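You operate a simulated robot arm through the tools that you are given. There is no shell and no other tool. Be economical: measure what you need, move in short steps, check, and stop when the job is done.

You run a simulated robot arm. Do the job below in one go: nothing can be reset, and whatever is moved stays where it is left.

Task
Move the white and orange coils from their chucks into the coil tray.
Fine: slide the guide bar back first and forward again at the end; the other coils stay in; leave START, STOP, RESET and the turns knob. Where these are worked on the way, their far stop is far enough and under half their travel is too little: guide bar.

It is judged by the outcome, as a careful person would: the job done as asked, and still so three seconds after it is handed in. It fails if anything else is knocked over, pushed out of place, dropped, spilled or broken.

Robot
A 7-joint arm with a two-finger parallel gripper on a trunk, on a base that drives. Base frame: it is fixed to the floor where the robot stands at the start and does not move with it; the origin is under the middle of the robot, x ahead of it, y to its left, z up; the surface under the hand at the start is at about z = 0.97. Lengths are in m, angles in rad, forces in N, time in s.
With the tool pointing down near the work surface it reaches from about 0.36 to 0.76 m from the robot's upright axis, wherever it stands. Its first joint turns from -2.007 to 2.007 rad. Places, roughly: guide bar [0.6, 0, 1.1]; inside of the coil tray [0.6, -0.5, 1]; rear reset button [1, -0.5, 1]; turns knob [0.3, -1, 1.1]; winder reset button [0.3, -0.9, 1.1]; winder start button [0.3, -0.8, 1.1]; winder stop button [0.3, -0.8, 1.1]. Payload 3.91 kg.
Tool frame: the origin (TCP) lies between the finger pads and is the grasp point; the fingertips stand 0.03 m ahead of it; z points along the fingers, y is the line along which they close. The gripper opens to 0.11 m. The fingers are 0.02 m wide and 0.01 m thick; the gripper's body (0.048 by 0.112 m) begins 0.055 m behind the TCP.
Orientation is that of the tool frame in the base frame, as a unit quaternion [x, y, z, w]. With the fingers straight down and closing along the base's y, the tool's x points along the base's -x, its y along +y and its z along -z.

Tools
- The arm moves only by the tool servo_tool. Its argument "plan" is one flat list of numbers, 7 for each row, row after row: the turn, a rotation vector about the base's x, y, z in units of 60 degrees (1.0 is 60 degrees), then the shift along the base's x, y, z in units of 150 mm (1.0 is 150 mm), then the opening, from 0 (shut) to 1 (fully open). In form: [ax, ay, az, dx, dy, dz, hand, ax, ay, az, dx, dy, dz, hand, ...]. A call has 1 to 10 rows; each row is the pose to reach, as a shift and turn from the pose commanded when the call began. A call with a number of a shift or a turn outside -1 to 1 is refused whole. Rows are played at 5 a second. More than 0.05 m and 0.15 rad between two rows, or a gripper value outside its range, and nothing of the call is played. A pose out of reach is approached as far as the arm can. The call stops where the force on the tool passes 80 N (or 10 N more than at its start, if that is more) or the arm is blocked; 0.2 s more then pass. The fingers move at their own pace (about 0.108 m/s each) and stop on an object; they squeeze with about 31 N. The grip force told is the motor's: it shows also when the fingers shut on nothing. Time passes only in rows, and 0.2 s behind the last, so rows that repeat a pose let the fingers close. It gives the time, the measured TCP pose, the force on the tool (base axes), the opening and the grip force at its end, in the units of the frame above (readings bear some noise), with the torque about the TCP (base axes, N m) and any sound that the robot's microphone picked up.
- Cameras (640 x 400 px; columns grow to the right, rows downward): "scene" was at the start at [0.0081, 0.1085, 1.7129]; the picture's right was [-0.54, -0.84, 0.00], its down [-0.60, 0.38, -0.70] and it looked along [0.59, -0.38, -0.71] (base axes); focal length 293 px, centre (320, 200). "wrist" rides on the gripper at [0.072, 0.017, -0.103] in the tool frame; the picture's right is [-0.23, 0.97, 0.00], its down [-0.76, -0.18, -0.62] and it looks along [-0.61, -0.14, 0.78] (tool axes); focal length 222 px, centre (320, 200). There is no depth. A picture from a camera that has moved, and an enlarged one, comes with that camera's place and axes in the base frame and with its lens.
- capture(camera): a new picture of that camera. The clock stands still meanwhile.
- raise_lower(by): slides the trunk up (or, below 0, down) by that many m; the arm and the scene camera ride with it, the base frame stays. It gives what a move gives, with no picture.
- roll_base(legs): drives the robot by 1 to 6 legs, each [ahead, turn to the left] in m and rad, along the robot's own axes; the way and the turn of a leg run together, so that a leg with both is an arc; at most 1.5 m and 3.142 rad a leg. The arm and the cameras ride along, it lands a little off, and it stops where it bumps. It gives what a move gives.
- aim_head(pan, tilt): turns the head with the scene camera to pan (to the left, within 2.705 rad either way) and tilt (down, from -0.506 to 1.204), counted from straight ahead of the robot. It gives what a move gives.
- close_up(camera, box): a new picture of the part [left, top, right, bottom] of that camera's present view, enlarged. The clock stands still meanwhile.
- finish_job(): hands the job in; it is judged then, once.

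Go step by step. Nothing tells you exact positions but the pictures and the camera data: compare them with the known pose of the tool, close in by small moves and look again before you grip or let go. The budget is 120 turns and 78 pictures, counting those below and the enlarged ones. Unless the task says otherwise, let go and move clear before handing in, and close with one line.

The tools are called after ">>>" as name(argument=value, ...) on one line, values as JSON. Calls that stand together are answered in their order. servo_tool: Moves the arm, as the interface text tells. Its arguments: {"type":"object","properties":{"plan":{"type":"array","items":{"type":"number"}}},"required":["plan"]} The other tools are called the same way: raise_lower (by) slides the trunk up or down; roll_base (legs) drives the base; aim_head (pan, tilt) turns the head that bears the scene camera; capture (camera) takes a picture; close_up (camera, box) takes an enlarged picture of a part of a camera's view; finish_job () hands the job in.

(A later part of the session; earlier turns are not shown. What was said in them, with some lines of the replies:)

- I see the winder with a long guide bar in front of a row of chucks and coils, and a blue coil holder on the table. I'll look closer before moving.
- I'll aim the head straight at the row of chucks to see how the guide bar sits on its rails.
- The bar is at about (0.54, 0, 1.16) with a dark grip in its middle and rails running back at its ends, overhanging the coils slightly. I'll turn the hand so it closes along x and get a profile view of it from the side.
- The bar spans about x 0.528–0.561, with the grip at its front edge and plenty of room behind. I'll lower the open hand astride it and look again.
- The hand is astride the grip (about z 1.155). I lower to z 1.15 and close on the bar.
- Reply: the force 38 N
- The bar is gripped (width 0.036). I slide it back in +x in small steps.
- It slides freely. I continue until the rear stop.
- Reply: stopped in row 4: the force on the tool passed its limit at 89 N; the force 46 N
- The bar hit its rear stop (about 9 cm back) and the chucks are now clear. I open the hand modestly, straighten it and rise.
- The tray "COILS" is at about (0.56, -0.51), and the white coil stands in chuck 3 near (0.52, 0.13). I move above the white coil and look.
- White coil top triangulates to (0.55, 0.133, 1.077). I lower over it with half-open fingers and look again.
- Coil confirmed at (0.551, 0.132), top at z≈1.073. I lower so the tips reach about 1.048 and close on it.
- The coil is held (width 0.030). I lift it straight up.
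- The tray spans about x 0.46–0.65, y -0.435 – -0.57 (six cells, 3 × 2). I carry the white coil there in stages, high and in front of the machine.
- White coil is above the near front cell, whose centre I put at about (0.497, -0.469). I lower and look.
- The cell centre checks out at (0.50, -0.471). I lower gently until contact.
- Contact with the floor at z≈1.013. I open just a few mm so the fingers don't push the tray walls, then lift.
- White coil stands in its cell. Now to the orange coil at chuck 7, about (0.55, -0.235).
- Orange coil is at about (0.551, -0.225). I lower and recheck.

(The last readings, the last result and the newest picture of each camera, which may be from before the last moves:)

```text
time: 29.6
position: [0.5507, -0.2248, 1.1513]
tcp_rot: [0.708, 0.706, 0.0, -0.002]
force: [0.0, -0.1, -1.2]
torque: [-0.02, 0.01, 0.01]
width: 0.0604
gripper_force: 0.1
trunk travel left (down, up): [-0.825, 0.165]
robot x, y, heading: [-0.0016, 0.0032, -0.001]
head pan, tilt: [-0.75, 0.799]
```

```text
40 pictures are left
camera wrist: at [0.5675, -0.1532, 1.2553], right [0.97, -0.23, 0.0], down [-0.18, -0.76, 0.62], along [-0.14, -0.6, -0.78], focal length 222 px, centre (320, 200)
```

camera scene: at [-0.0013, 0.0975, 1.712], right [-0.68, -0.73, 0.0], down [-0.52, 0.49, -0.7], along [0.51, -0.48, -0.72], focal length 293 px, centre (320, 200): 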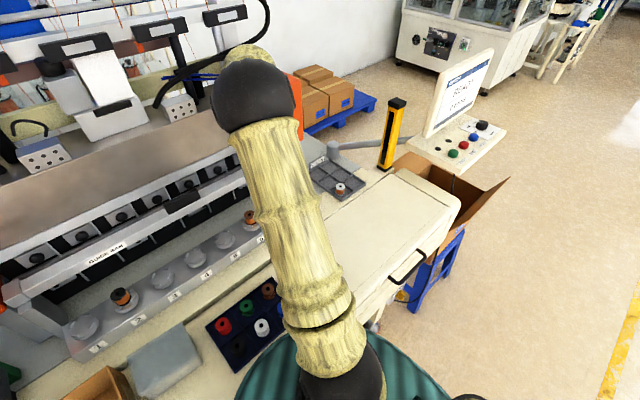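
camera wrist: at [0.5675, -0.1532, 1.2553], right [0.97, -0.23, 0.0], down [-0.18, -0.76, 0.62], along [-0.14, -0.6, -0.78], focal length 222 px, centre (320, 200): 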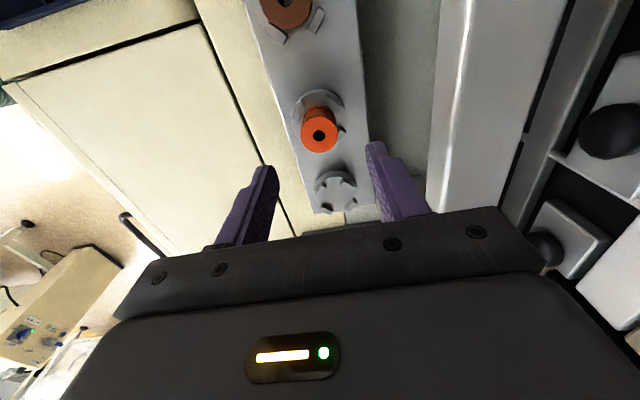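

>>> servo_tool(plan=[0, 0, 0, 0, 0.007, -0.25, 0.55, 0, 0, 0, 0, 0.007, -0.475, 0.55, 0, 0, 0, 0, 0.007, -0.475, 0.2, 0, 0, 0, 0, 0.007, -0.475, 0.1, 0, 0, 0, 0, 0.007, -0.475, 0, 0, 0, 0, 0, 0.007, -0.475, 0])

>>> capture(camera="wrist")

```text
time: 31.0
position: [0.5488, -0.2246, 1.081]
tcp_rot: [0.708, 0.707, 0.001, -0.001]
force: [0.5, -0.6, 0.3]
torque: [-0.01, 0.0, 0.01]
width: 0.0299
gripper_force: 30.5
trunk travel left (down, up): [-0.825, 0.165]
robot x, y, heading: [0.0034, -0.0012, -0.001]
head pan, tilt: [-0.75, 0.799]
```

```text
39 pictures are left
camera wrist: at [0.566, -0.1522, 1.1841], right [0.97, -0.23, 0.0], down [-0.18, -0.76, 0.62], along [-0.14, -0.6, -0.78], focal length 222 px, centre (320, 200)
```

wrist: 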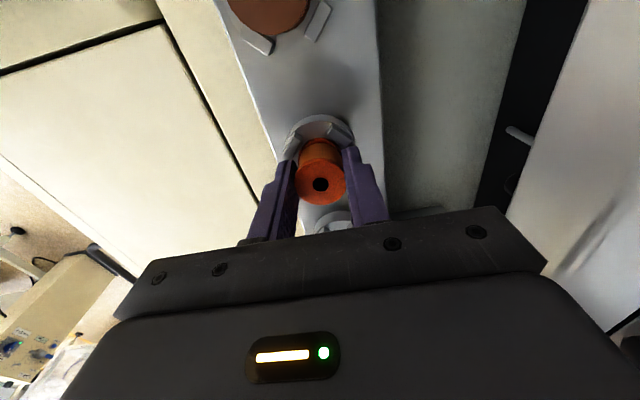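

The orange coil is gripped. I lift it and carry it to the middle near cell, about (0.564, -0.470).

>>> servo_tool(plan=[0, 0, 0, 0, 0, 0.1, 0, 0, 0, 0, 0, 0, 0.2, 0, 0, 0, 0, 0, 0, 0.45, 0, 0, 0, 0, 0, 0, 0.75, 0, 0, 0, 0, 0, 0, 1, 0])

>>> servo_tool(plan=[0, 0, 0, 0, -0.2, 0, 0, 0, 0, 0, 0, -0.4, 0, 0, 0, 0, 0, 0, -0.6, 0, 0, 0, 0, 0, 0, -0.82, 0, 0])

>>> servo_tool(plan=[0, 0, 0, 0.03, -0.2, 0, 0, 0, 0, 0, 0.05, -0.4, 0, 0, 0, 0, 0, 0.08, -0.6, 0, 0, 0, 0, 0, 0.1, -0.82, -0.2, 0, 0, 0, 0, 0.1, -0.82, -0.5, 0])

>>> capture(camera="wrist")

```text
time: 32.2
position: [0.5498, -0.2247, 1.2327]
tcp_rot: [0.708, 0.706, 0.001, -0.001]
force: [-0.6, 0.1, 0.1]
torque: [0.0, -0.02, -0.02]
width: 0.0299
gripper_force: 31.2
trunk travel left (down, up): [-0.825, 0.165]
robot x, y, heading: [-0.0001, -0.0016, -0.001]
head pan, tilt: [-0.75, 0.799]
```

```text
time: 33.2
position: [0.5505, -0.3508, 1.2322]
tcp_rot: [0.708, 0.706, 0.001, -0.001]
force: [0.4, 0.0, -0.6]
torque: [0.03, 0.02, 0.01]
width: 0.03
gripper_force: 31.2
trunk travel left (down, up): [-0.825, 0.165]
robot x, y, heading: [-0.0005, 0.0015, -0.002]
head pan, tilt: [-0.75, 0.799]
```

```text
time: 34.4
position: [0.5649, -0.4707, 1.1551]
tcp_rot: [0.708, 0.707, 0.001, -0.002]
force: [0.3, -0.1, -1.0]
torque: [0.02, 0.03, -0.02]
width: 0.03
gripper_force: 31.2
out of reach, approached as far as the arm can: row 4
trunk travel left (down, up): [-0.825, 0.165]
robot x, y, heading: [-0.0006, -0.0005, 0.0]
head pan, tilt: [-0.75, 0.799]
```

```text
38 pictures are left
camera wrist: at [0.5817, -0.3988, 1.2586], right [0.97, -0.23, 0.0], down [-0.18, -0.76, 0.62], along [-0.14, -0.6, -0.78], focal length 222 px, centre (320, 200)
```

wrist: 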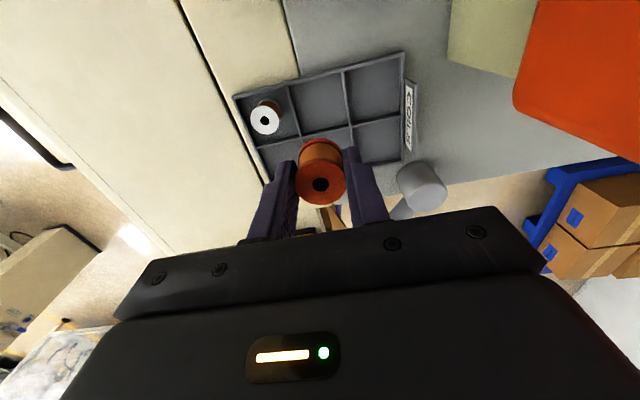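

>>> servo_tool(plan=[0, 0, 0, 0, 0, -0.25, 0, 0, 0, 0, 0, 0, -0.5, 0, 0, 0, 0, 0, 0, -0.75, 0])

>>> capture(camera="wrist")

```text
time: 35.2
position: [0.5659, -0.4729, 1.0435]
tcp_rot: [0.708, 0.706, 0.0, -0.001]
force: [0.6, -0.5, -0.4]
torque: [0.04, 0.0, 0.03]
width: 0.03
gripper_force: 30.6
trunk travel left (down, up): [-0.825, 0.165]
robot x, y, heading: [-0.0041, 0.0002, -0.0]
head pan, tilt: [-0.75, 0.799]
```

```text
37 pictures are left
camera wrist: at [0.5822, -0.3994, 1.1473], right [0.97, -0.23, 0.0], down [-0.18, -0.76, 0.62], along [-0.14, -0.61, -0.78], focal length 222 px, centre (320, 200)
```

wrist: 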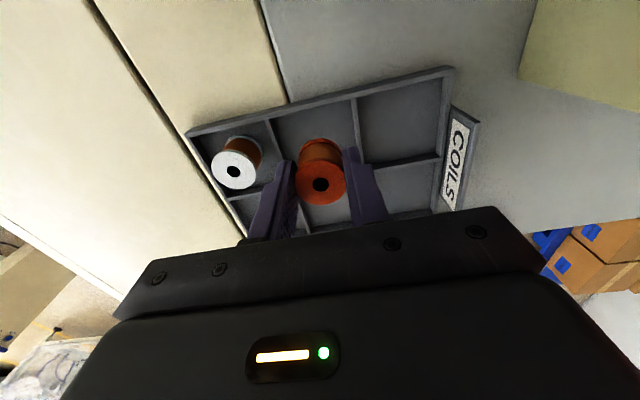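

Well centred in the cell. I lower to the floor, gently at the end.

>>> servo_tool(plan=[0, 0, 0, 0, 0, -0.09, 0, 0, 0, 0, 0, 0, -0.18, 0])

>>> servo_tool(plan=[0, 0, 0, 0, 0, -0.01, 0, 0, 0, 0, 0, 0, -0.02, 0])

>>> close_up(camera="wrist", box=[200, 60, 480, 235])

```text
time: 35.8
position: [0.5651, -0.472, 1.0175]
tcp_rot: [0.708, 0.706, 0.001, -0.001]
force: [0.1, 0.1, -0.3]
torque: [0.0, -0.01, 0.02]
width: 0.0301
gripper_force: 30.9
trunk travel left (down, up): [-0.825, 0.165]
robot x, y, heading: [0.0014, 0.004, -0.004]
head pan, tilt: [-0.75, 0.799]
```

```text
time: 36.4
position: [0.564, -0.4718, 1.0141]
tcp_rot: [0.708, 0.706, 0.001, -0.001]
force: [0.0, -0.2, -0.2]
torque: [-0.02, 0.02, 0.01]
width: 0.0301
gripper_force: 31.0
trunk travel left (down, up): [-0.825, 0.165]
robot x, y, heading: [-0.0019, -0.0017, -0.0]
head pan, tilt: [-0.75, 0.799]
```

```text
2.29 times, centred on (340, 148) of wrist
camera zoom: at [0.5815, -0.3992, 1.1179], right [0.97, -0.23, 0.0], down [-0.18, -0.76, 0.62], along [-0.14, -0.6, -0.78], focal length 508 px, centre (274, 320)
```

zoom: 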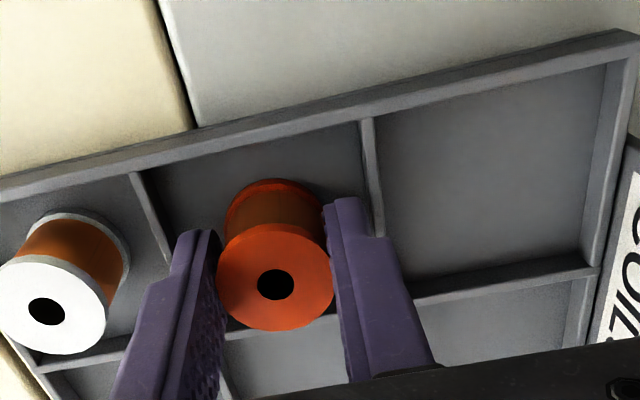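

>>> servo_tool(plan=[0, 0, 0, 0, 0, -0.01, 0, 0, 0, 0, 0, 0, -0.02, 0])

```text
time: 37.0
position: [0.5653, -0.4708, 1.0134]
tcp_rot: [0.708, 0.706, 0.0, 0.0]
force: [1.5, -0.1, 5.8]
torque: [0.0, -0.04, 0.02]
width: 0.03
gripper_force: 31.0
trunk travel left (down, up): [-0.825, 0.165]
robot x, y, heading: [0.0015, 0.0003, 0.006]
head pan, tilt: [-0.75, 0.799]
```

Contact made. I release a few mm and lift clear.

>>> servo_tool(plan=[0, 0, 0, 0, 0, 0, 0.31, 0, 0, 0, 0, 0, 0, 0.31, 0, 0, 0, 0, 0, 0.1, 0.31, 0, 0, 0, 0, 0, 0.2, 0.33, 0, 0, 0, 0, 0, 0.45, 0.5, 0, 0, 0, 0, 0, 0.75, 0.5, 0, 0, 0, 0, 0, 1, 0.5])

>>> capture(camera="wrist")

```text
time: 38.6
position: [0.5668, -0.4719, 1.1639]
tcp_rot: [0.709, 0.706, 0.0, -0.002]
force: [-0.6, -0.4, -0.2]
torque: [0.02, 0.02, -0.02]
width: 0.0548
gripper_force: 0.0
trunk travel left (down, up): [-0.825, 0.165]
robot x, y, heading: [0.0001, 0.0014, -0.004]
head pan, tilt: [-0.75, 0.799]
```

```text
35 pictures are left
camera wrist: at [0.583, -0.3988, 1.267], right [0.97, -0.23, 0.0], down [-0.18, -0.76, 0.62], along [-0.14, -0.6, -0.78], focal length 222 px, centre (320, 200)
```

wrist: 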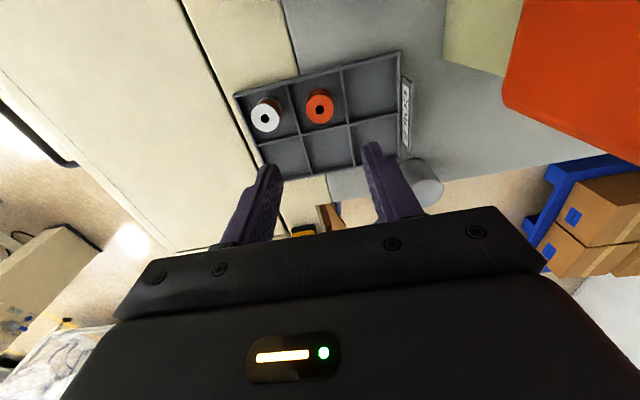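

Both coils are in the tray. Now back to the guide bar grip, travelling high in front of the machine.

>>> servo_tool(plan=[0, 0, 0, -0.1, 0, 0.25, 0.6, 0, 0, 0, -0.2, 0.2, 0.5, 0.6, 0, 0, 0, -0.3, 0.45, 0.7, 0.6, 0, 0, 0, -0.33, 0.72, 0.83, 0.6, 0, 0, 0, -0.33, 1, 0.83, 0.6])

>>> servo_tool(plan=[0, 0, 0, 0, 0.25, 0, 0.6, 0, 0, 0, 0, 0.5, 0, 0.6, 0, 0, 0, 0, 0.75, 0, 0.6, 0, 0, 0, 0, 1, 0, 0.6])

>>> servo_tool(plan=[0, 0, 0, 0.15, 0.25, 0, 0.6, 0, 0, 0, 0.35, 0.5, 0, 0.6, 0, 0, 0, 0.55, 0.75, 0, 0.6, 0, 0, 0, 0.7, 1, 0, 0.6, 0, 0, 0, 0.8, 1, 0, 0.6])

>>> capture(camera="wrist")

```text
refused: row 2 steps farther than a row can; nothing moved
```

```text
time: 39.6
position: [0.5651, -0.3204, 1.1644]
tcp_rot: [0.708, 0.706, 0.0, 0.0]
force: [-0.2, 0.4, 0.7]
torque: [-0.04, -0.01, -0.02]
width: 0.0659
gripper_force: 0.2
trunk travel left (down, up): [-0.825, 0.165]
robot x, y, heading: [0.0002, -0.0023, 0.002]
head pan, tilt: [-0.75, 0.799]
```

```text
time: 40.2
position: [0.5893, -0.2796, 1.1649]
tcp_rot: [0.723, 0.691, -0.025, 0.0]
force: [-43.4, -22.5, 11.6]
torque: [-0.38, 0.39, -0.4]
width: 0.0445
gripper_force: 0.1
trunk travel left (down, up): [-0.825, 0.165]
robot x, y, heading: [0.0013, -0.0013, -0.009]
head pan, tilt: [-0.75, 0.799]
stopped in row 3: the force on the tool passed its limit at 92 N (the readings are from after the stop); the commanded pose is now the measured one
```

```text
34 pictures are left
camera wrist: at [0.613, -0.204, 1.2643], right [0.96, -0.27, -0.03], down [-0.19, -0.73, 0.66], along [-0.2, -0.63, -0.75], focal length 222 px, centre (320, 200)
```

wrist: 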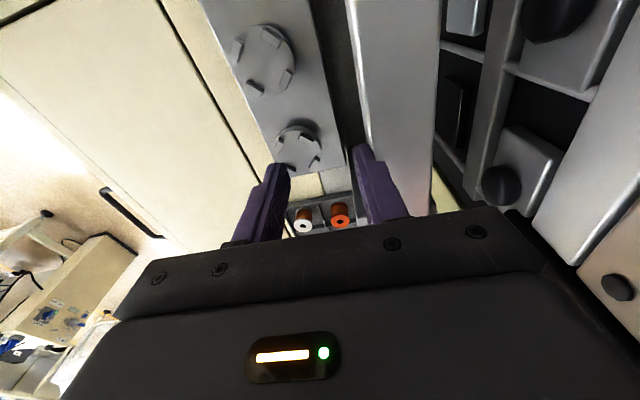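

My first row was refused and the following moves brushed a finger against the front of the bar (it was already at its rear stop). I back off, straighten and rise before going on, one call at a time.

>>> servo_tool(plan=[0, 0, 0, -0.15, 0, 0, 0.5, 0, 0, 0, -0.35, 0, 0, 0.5, 0.034, -0.034, 0.043, -0.45, 0, 0.2, 0.5, 0.034, -0.034, 0.043, -0.45, 0, 0.5, 0.5, 0.034, -0.034, 0.043, -0.45, 0, 0.8, 0.5])

>>> capture(camera="wrist")

>>> capture(camera="scene")

```text
time: 41.4
position: [0.5322, -0.2712, 1.2808]
tcp_rot: [0.703, 0.711, 0.008, -0.001]
force: [-0.7, -0.1, -0.3]
torque: [-0.03, 0.01, 0.02]
width: 0.0553
gripper_force: 0.1
trunk travel left (down, up): [-0.825, 0.165]
robot x, y, heading: [-0.0011, 0.0025, -0.011]
head pan, tilt: [-0.75, 0.799]
```

```text
33 pictures are left
camera wrist: at [0.547, -0.1993, 1.3852], right [0.98, -0.21, 0.01], down [-0.17, -0.77, 0.61], along [-0.13, -0.6, -0.79], focal length 222 px, centre (320, 200)
```

wrist: 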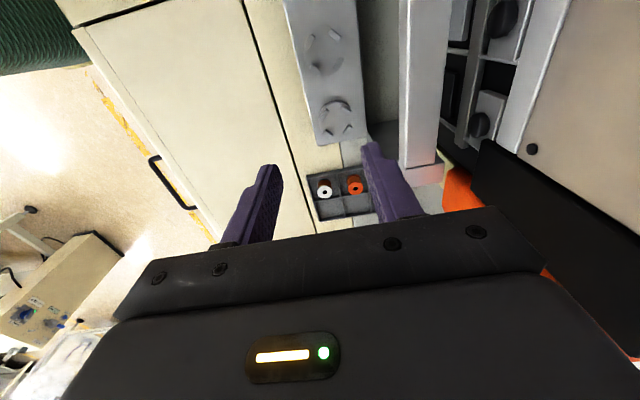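

```text
32 pictures are left
camera scene: at [-0.0014, 0.0977, 1.712], right [-0.69, -0.73, 0.0], down [-0.52, 0.49, -0.7], along [0.51, -0.48, -0.72], focal length 293 px, centre (320, 200)
```

scene: 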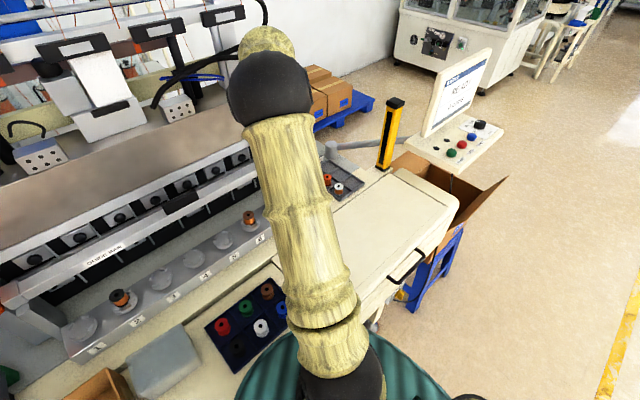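

All good: only the fingers touched. I continue in y at this height, then over the bar's grip.

>>> servo_tool(plan=[-0.011, 0.011, -0.011, 0, 0.25, 0, 0.5, -0.011, 0.011, -0.011, 0, 0.5, 0, 0.5, -0.011, 0.011, -0.011, 0, 0.75, 0, 0.5, -0.011, 0.011, -0.011, 0, 1, 0, 0.6])

```text
time: 42.4
position: [0.5319, -0.1204, 1.2807]
tcp_rot: [0.707, 0.707, 0.0, 0.0]
force: [0.4, 0.0, 0.2]
torque: [-0.04, 0.0, 0.0]
width: 0.0659
gripper_force: 0.1
trunk travel left (down, up): [-0.825, 0.165]
robot x, y, heading: [-0.0025, -0.0007, -0.008]
head pan, tilt: [-0.75, 0.799]
```

>>> servo_tool(plan=[0, 0, 0, 0.1, 0.25, 0, 0.6, 0, 0, 0, 0.25, 0.5, 0, 0.6, 0, 0, 0, 0.45, 0.7, 0, 0.6, 0, 0, 0, 0.65, 0.8, 0, 0.6, 0, 0, 0, 0.74, 0.8, 0, 0.6])

>>> capture(camera="wrist")

```text
time: 43.6
position: [0.6447, -0.0014, 1.282]
tcp_rot: [0.707, 0.707, -0.001, -0.002]
force: [0.8, 0.0, -0.2]
torque: [0.0, 0.03, -0.01]
width: 0.066
gripper_force: 0.1
trunk travel left (down, up): [-0.825, 0.165]
robot x, y, heading: [-0.0027, -0.0023, -0.003]
head pan, tilt: [-0.75, 0.799]
```

```text
31 pictures are left
camera wrist: at [0.6618, 0.07, 1.3843], right [0.97, -0.23, 0.0], down [-0.18, -0.76, 0.62], along [-0.14, -0.61, -0.78], focal length 222 px, centre (320, 200)
```

wrist: 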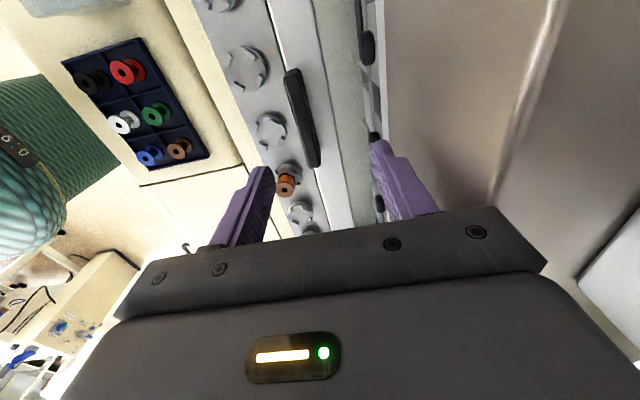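

The bar is still at its rear stop, grip centred about x 0.64. I lower astride it and close.

>>> servo_tool(plan=[0, 0, 0, -0.03, 0, -0.25, 0.6, 0, 0, 0, -0.03, 0, -0.5, 0.6, 0, 0, 0, -0.03, 0, -0.7, 0.6, 0, 0, 0, -0.03, 0, -0.87, 0.6, 0, 0, 0, -0.03, 0, -0.87, 0.2, 0, 0, 0, -0.03, 0, -0.87, 0, 0, 0, 0, -0.03, 0, -0.87, 0])

>>> capture(camera="wrist")

```text
time: 44.0
position: [0.6472, -0.0016, 1.2747]
tcp_rot: [0.706, 0.707, 0.02, 0.021]
force: [-12.1, -0.5, 6.3]
torque: [-0.2, -1.06, -0.27]
width: 0.0659
gripper_force: 0.1
trunk travel left (down, up): [-0.825, 0.165]
robot x, y, heading: [-0.0, 0.0007, -0.009]
head pan, tilt: [-0.75, 0.799]
stopped in row 1: the force on the tool passed its limit at 106 N (the readings are from after the stop); the commanded pose is now the measured one
```

```text
30 pictures are left
camera wrist: at [0.6578, 0.07, 1.3797], right [0.97, -0.22, 0.06], down [-0.21, -0.76, 0.61], along [-0.09, -0.61, -0.79], focal length 222 px, centre (320, 200)
```

wrist: 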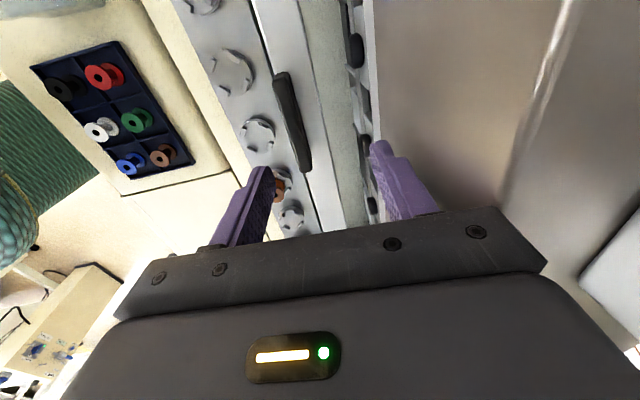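

Something stopped the descent – probably the rear finger on a ledge of the machine. I back up a little and look with the scene camera.

>>> servo_tool(plan=[0, 0, 0, -0.05, 0, 0.1, 0.6, 0, 0.055, 0, -0.1, 0, 0.2, 0.6])

>>> aim_head(pan=0.1, tilt=0.75)

>>> capture(camera="scene")

>>> capture(camera="wrist")

```text
time: 44.6
position: [0.6364, -0.0038, 1.3019]
tcp_rot: [0.706, 0.708, -0.001, -0.001]
force: [0.1, -0.5, -0.5]
torque: [0.03, 0.0, -0.04]
width: 0.0659
gripper_force: 0.0
trunk travel left (down, up): [-0.825, 0.165]
robot x, y, heading: [-0.0029, 0.0017, -0.007]
head pan, tilt: [-0.75, 0.799]
```

```text
time: 45.8
position: [0.6358, -0.0034, 1.3028]
tcp_rot: [0.706, 0.709, -0.001, -0.001]
force: [-0.5, 0.4, -1.1]
torque: [0.05, -0.02, -0.05]
width: 0.0661
gripper_force: 0.2
trunk travel left (down, up): [-0.825, 0.165]
robot x, y, heading: [-0.0029, -0.0002, -0.009]
head pan, tilt: [0.099, 0.75]
```

```text
29 pictures are left
camera scene: at [0.023, 0.1601, 1.716], right [0.09, -1.0, 0.0], down [-0.68, -0.06, -0.73], along [0.73, 0.07, -0.68], focal length 293 px, centre (320, 200)
```

scene: 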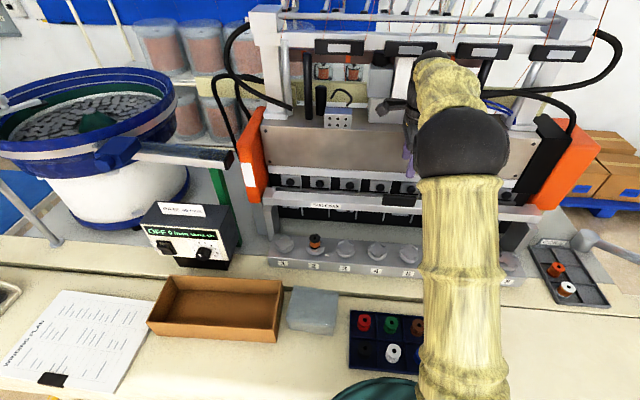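

```text
28 pictures are left
camera wrist: at [0.6522, 0.0694, 1.4062], right [0.97, -0.22, 0.0], down [-0.17, -0.76, 0.62], along [-0.14, -0.61, -0.78], focal length 222 px, centre (320, 200)
```

wrist: 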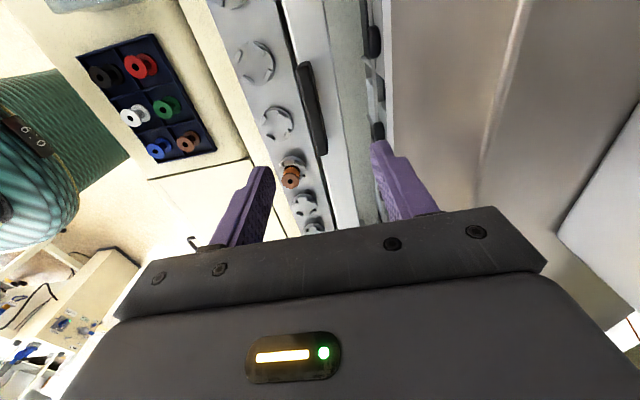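

>>> close_up(camera="scene", box=[280, 50, 520, 220])

>>> close_up(camera="wrist", box=[240, 60, 560, 240])

```text
2.35 times, centred on (400, 135) of scene
camera zoom: at [0.023, 0.1601, 1.716], right [0.09, -1.0, 0.0], down [-0.68, -0.06, -0.73], along [0.73, 0.07, -0.68], focal length 689 px, centre (132, 353)
```

zoom: 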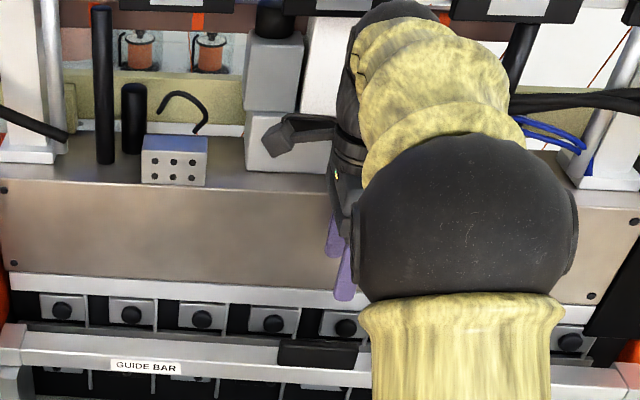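

```text
2.00 times, centred on (400, 150) of wrist
camera zoom: at [0.6522, 0.0694, 1.4062], right [0.97, -0.22, 0.0], down [-0.17, -0.76, 0.62], along [-0.14, -0.61, -0.78], focal length 444 px, centre (160, 300)
```

zoom: 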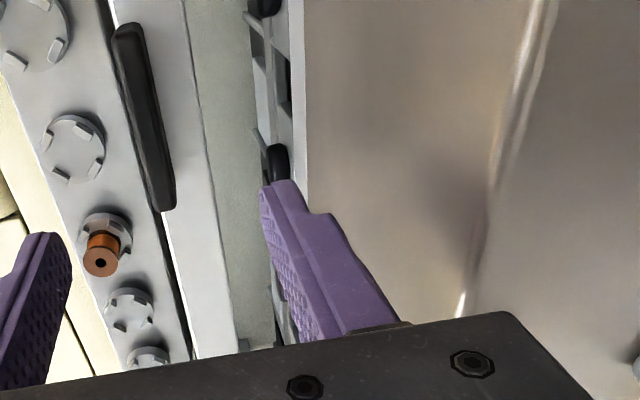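

The panel face is at about x 0.70 (z 1.20–1.34) and the gripper body had caught its top edge. At x 0.635 it clears, so I descend there in steps.

>>> servo_tool(plan=[0, 0, 0, -0.02, 0.02, -0.15, 0.55, 0, 0, 0, -0.02, 0.02, -0.3, 0.55, 0, 0, 0, -0.02, 0.02, -0.5, 0.55, 0, 0, 0, -0.02, 0.02, -0.7, 0.55])

>>> capture(camera="wrist")

```text
time: 46.8
position: [0.6316, -0.0001, 1.1967]
tcp_rot: [0.706, 0.709, -0.002, -0.001]
force: [-0.3, -0.1, 0.7]
torque: [0.02, 0.04, 0.03]
width: 0.0605
gripper_force: 0.0
trunk travel left (down, up): [-0.825, 0.165]
robot x, y, heading: [0.0007, -0.0008, -0.01]
head pan, tilt: [0.099, 0.75]
```

```text
25 pictures are left
camera wrist: at [0.6491, 0.0729, 1.3009], right [0.97, -0.22, 0.0], down [-0.17, -0.76, 0.62], along [-0.14, -0.61, -0.78], focal length 222 px, centre (320, 200)
```

wrist: 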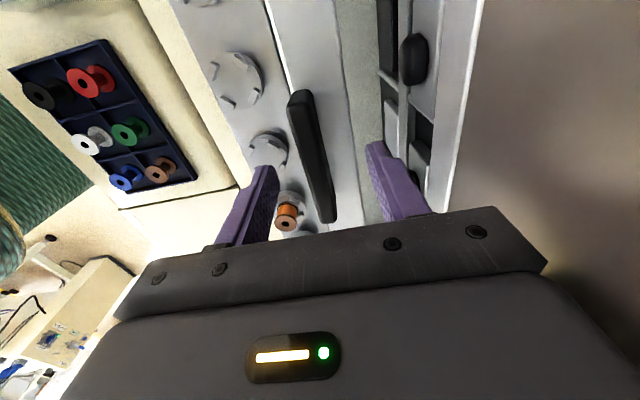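

>>> servo_tool(plan=[0, 0, 0, 0.02, 0, -0.1, 0.58, 0, 0, 0, 0.02, 0, -0.2, 0.58, 0, 0, 0, 0.02, 0, -0.3, 0.58, 0, 0, 0, 0.02, 0, -0.3, 0.2, 0, 0, 0, 0.02, 0, -0.3, 0, 0, 0, 0, 0.02, 0, -0.3, 0])

>>> capture(camera="wrist")

```text
time: 48.2
position: [0.6367, 0.0012, 1.1522]
tcp_rot: [0.706, 0.708, 0.0, 0.0]
force: [0.7, 1.1, -6.2]
torque: [0.06, -1.88, -0.85]
width: 0.0359
gripper_force: 45.0
trunk travel left (down, up): [-0.825, 0.165]
robot x, y, heading: [-0.0022, 0.0011, -0.004]
head pan, tilt: [0.099, 0.75]
```

```text
24 pictures are left
camera wrist: at [0.6534, 0.0723, 1.2553], right [0.97, -0.23, 0.0], down [-0.17, -0.76, 0.62], along [-0.14, -0.61, -0.78], focal length 222 px, centre (320, 200)
```

wrist: 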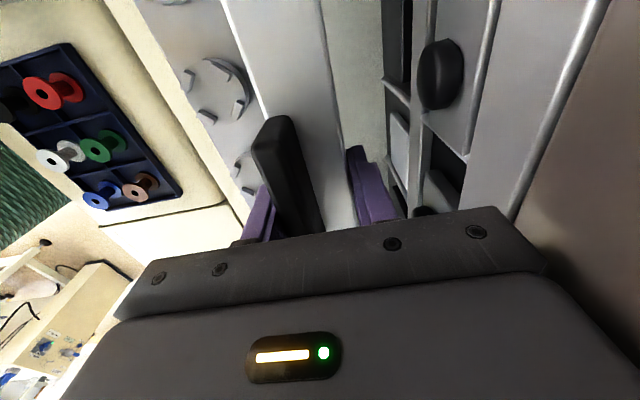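

Gripped. I pull the bar forward along -x to its front stop (bar centre near 0.550).

>>> servo_tool(plan=[0, 0, 0, -0.1, 0, 0, 0, 0, 0, 0, -0.2, 0, 0, 0, 0, 0, 0, -0.3, 0, 0, 0, 0, 0, 0, -0.4, 0, 0, 0, 0, 0, 0, -0.5, 0, 0, 0])

>>> servo_tool(plan=[0, 0, 0, -0.04, 0, 0, 0, 0, 0, 0, -0.08, 0, 0, 0, 0, 0, 0, -0.12, 0, 0, 0])

```text
time: 49.4
position: [0.5602, 0.0007, 1.1526]
tcp_rot: [0.706, 0.708, -0.002, -0.001]
force: [-3.5, -2.1, -3.6]
torque: [0.14, -1.67, -0.84]
width: 0.036
gripper_force: 45.3
trunk travel left (down, up): [-0.825, 0.165]
robot x, y, heading: [-0.0014, -0.002, -0.004]
head pan, tilt: [0.099, 0.75]
```

```text
time: 50.2
position: [0.55, -0.0003, 1.1525]
tcp_rot: [0.706, 0.708, 0.001, 0.001]
force: [34.2, -2.0, 5.5]
torque: [0.09, 0.17, -0.88]
width: 0.036
gripper_force: 44.8
trunk travel left (down, up): [-0.825, 0.165]
robot x, y, heading: [0.0011, -0.0025, -0.009]
head pan, tilt: [0.099, 0.75]
```

The bar is at its front stop again (x 0.550, 34 N). I relax, open and rise clear.

>>> servo_tool(plan=[0, 0, 0, 0.035, 0, 0, 0, 0, 0, 0, 0.035, 0, 0, 0.7, 0, 0, 0, 0.035, 0, 0, 0.7, 0, 0, 0, 0.035, 0, 0.2, 0.7, 0, 0, 0, 0.035, 0, 0.5, 0.7, 0, 0, 0, 0.0, 0, 0.75, 0.7, 0, 0, 0, 0.0, 0, 1, 0.7])

>>> servo_tool(plan=[0, 0, 0, -0.25, 0, 0.1, 0.7, 0, 0, 0, -0.5, 0, 0.2, 0.7, 0, 0, 0, -0.7, 0, 0.3, 0.7])

>>> aim_head(pan=-0.4, tilt=0.8)

>>> capture(camera="scene")

>>> capture(camera="wrist")

```text
time: 51.8
position: [0.5419, -0.0009, 1.3039]
tcp_rot: [0.706, 0.708, -0.002, -0.001]
force: [-0.3, -1.3, 0.5]
torque: [0.05, -0.03, 0.02]
width: 0.077
gripper_force: 0.0
trunk travel left (down, up): [-0.825, 0.165]
robot x, y, heading: [0.0006, -0.0016, -0.01]
head pan, tilt: [0.099, 0.75]
```

```text
time: 52.6
position: [0.4341, -0.0004, 1.3513]
tcp_rot: [0.706, 0.708, 0.0, -0.001]
force: [0.0, -0.6, 0.7]
torque: [0.01, -0.04, -0.03]
width: 0.0771
gripper_force: 0.1
trunk travel left (down, up): [-0.825, 0.165]
robot x, y, heading: [-0.0008, 0.0006, -0.011]
head pan, tilt: [0.099, 0.75]
```

```text
time: 53.5
position: [0.4366, -0.0006, 1.3496]
tcp_rot: [0.706, 0.708, -0.001, -0.001]
force: [0.7, -0.4, -0.4]
torque: [0.0, 0.0, -0.02]
width: 0.077
gripper_force: 0.0
trunk travel left (down, up): [-0.825, 0.165]
robot x, y, heading: [0.0026, 0.0022, -0.006]
head pan, tilt: [-0.4, 0.799]
```

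```text
23 pictures are left
camera scene: at [0.0147, 0.1207, 1.7121], right [-0.39, -0.92, 0.0], down [-0.66, 0.28, -0.7], along [0.64, -0.28, -0.72], focal length 293 px, centre (320, 200)
```

scene: 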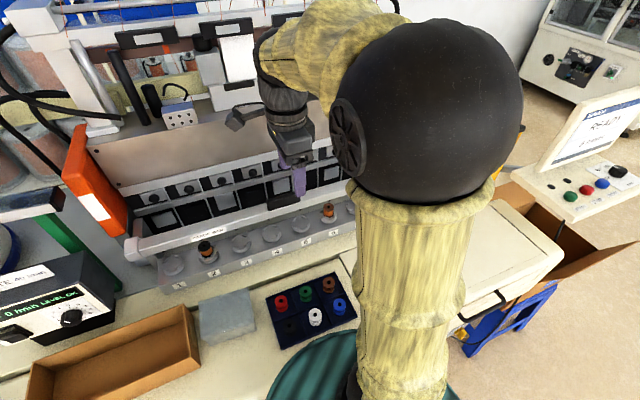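

```text
22 pictures are left
camera wrist: at [0.4534, 0.0729, 1.4525], right [0.97, -0.22, 0.0], down [-0.17, -0.76, 0.62], along [-0.14, -0.61, -0.78], focal length 222 px, centre (320, 200)
```

wrist: 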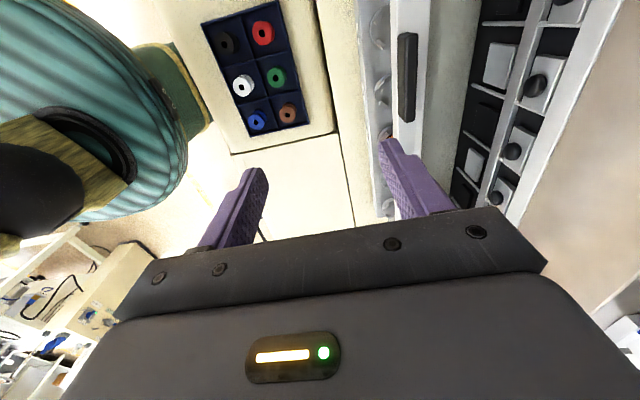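

The guide bar is forward again, the black and brown coils are still in their chucks, and both asked-for coils stood in the tray when last seen. The arm is clear, so I hand in.

>>> finish_job()

```text
The job is handed in.
```

The white and orange coils are in the coil tray, and the guide bar went back first and is forward again at its front stop. On the way, the hand bumped the bar once and the machine's front panel once; I saw nothing moved or damaged. The other coils and the controls were left alone.
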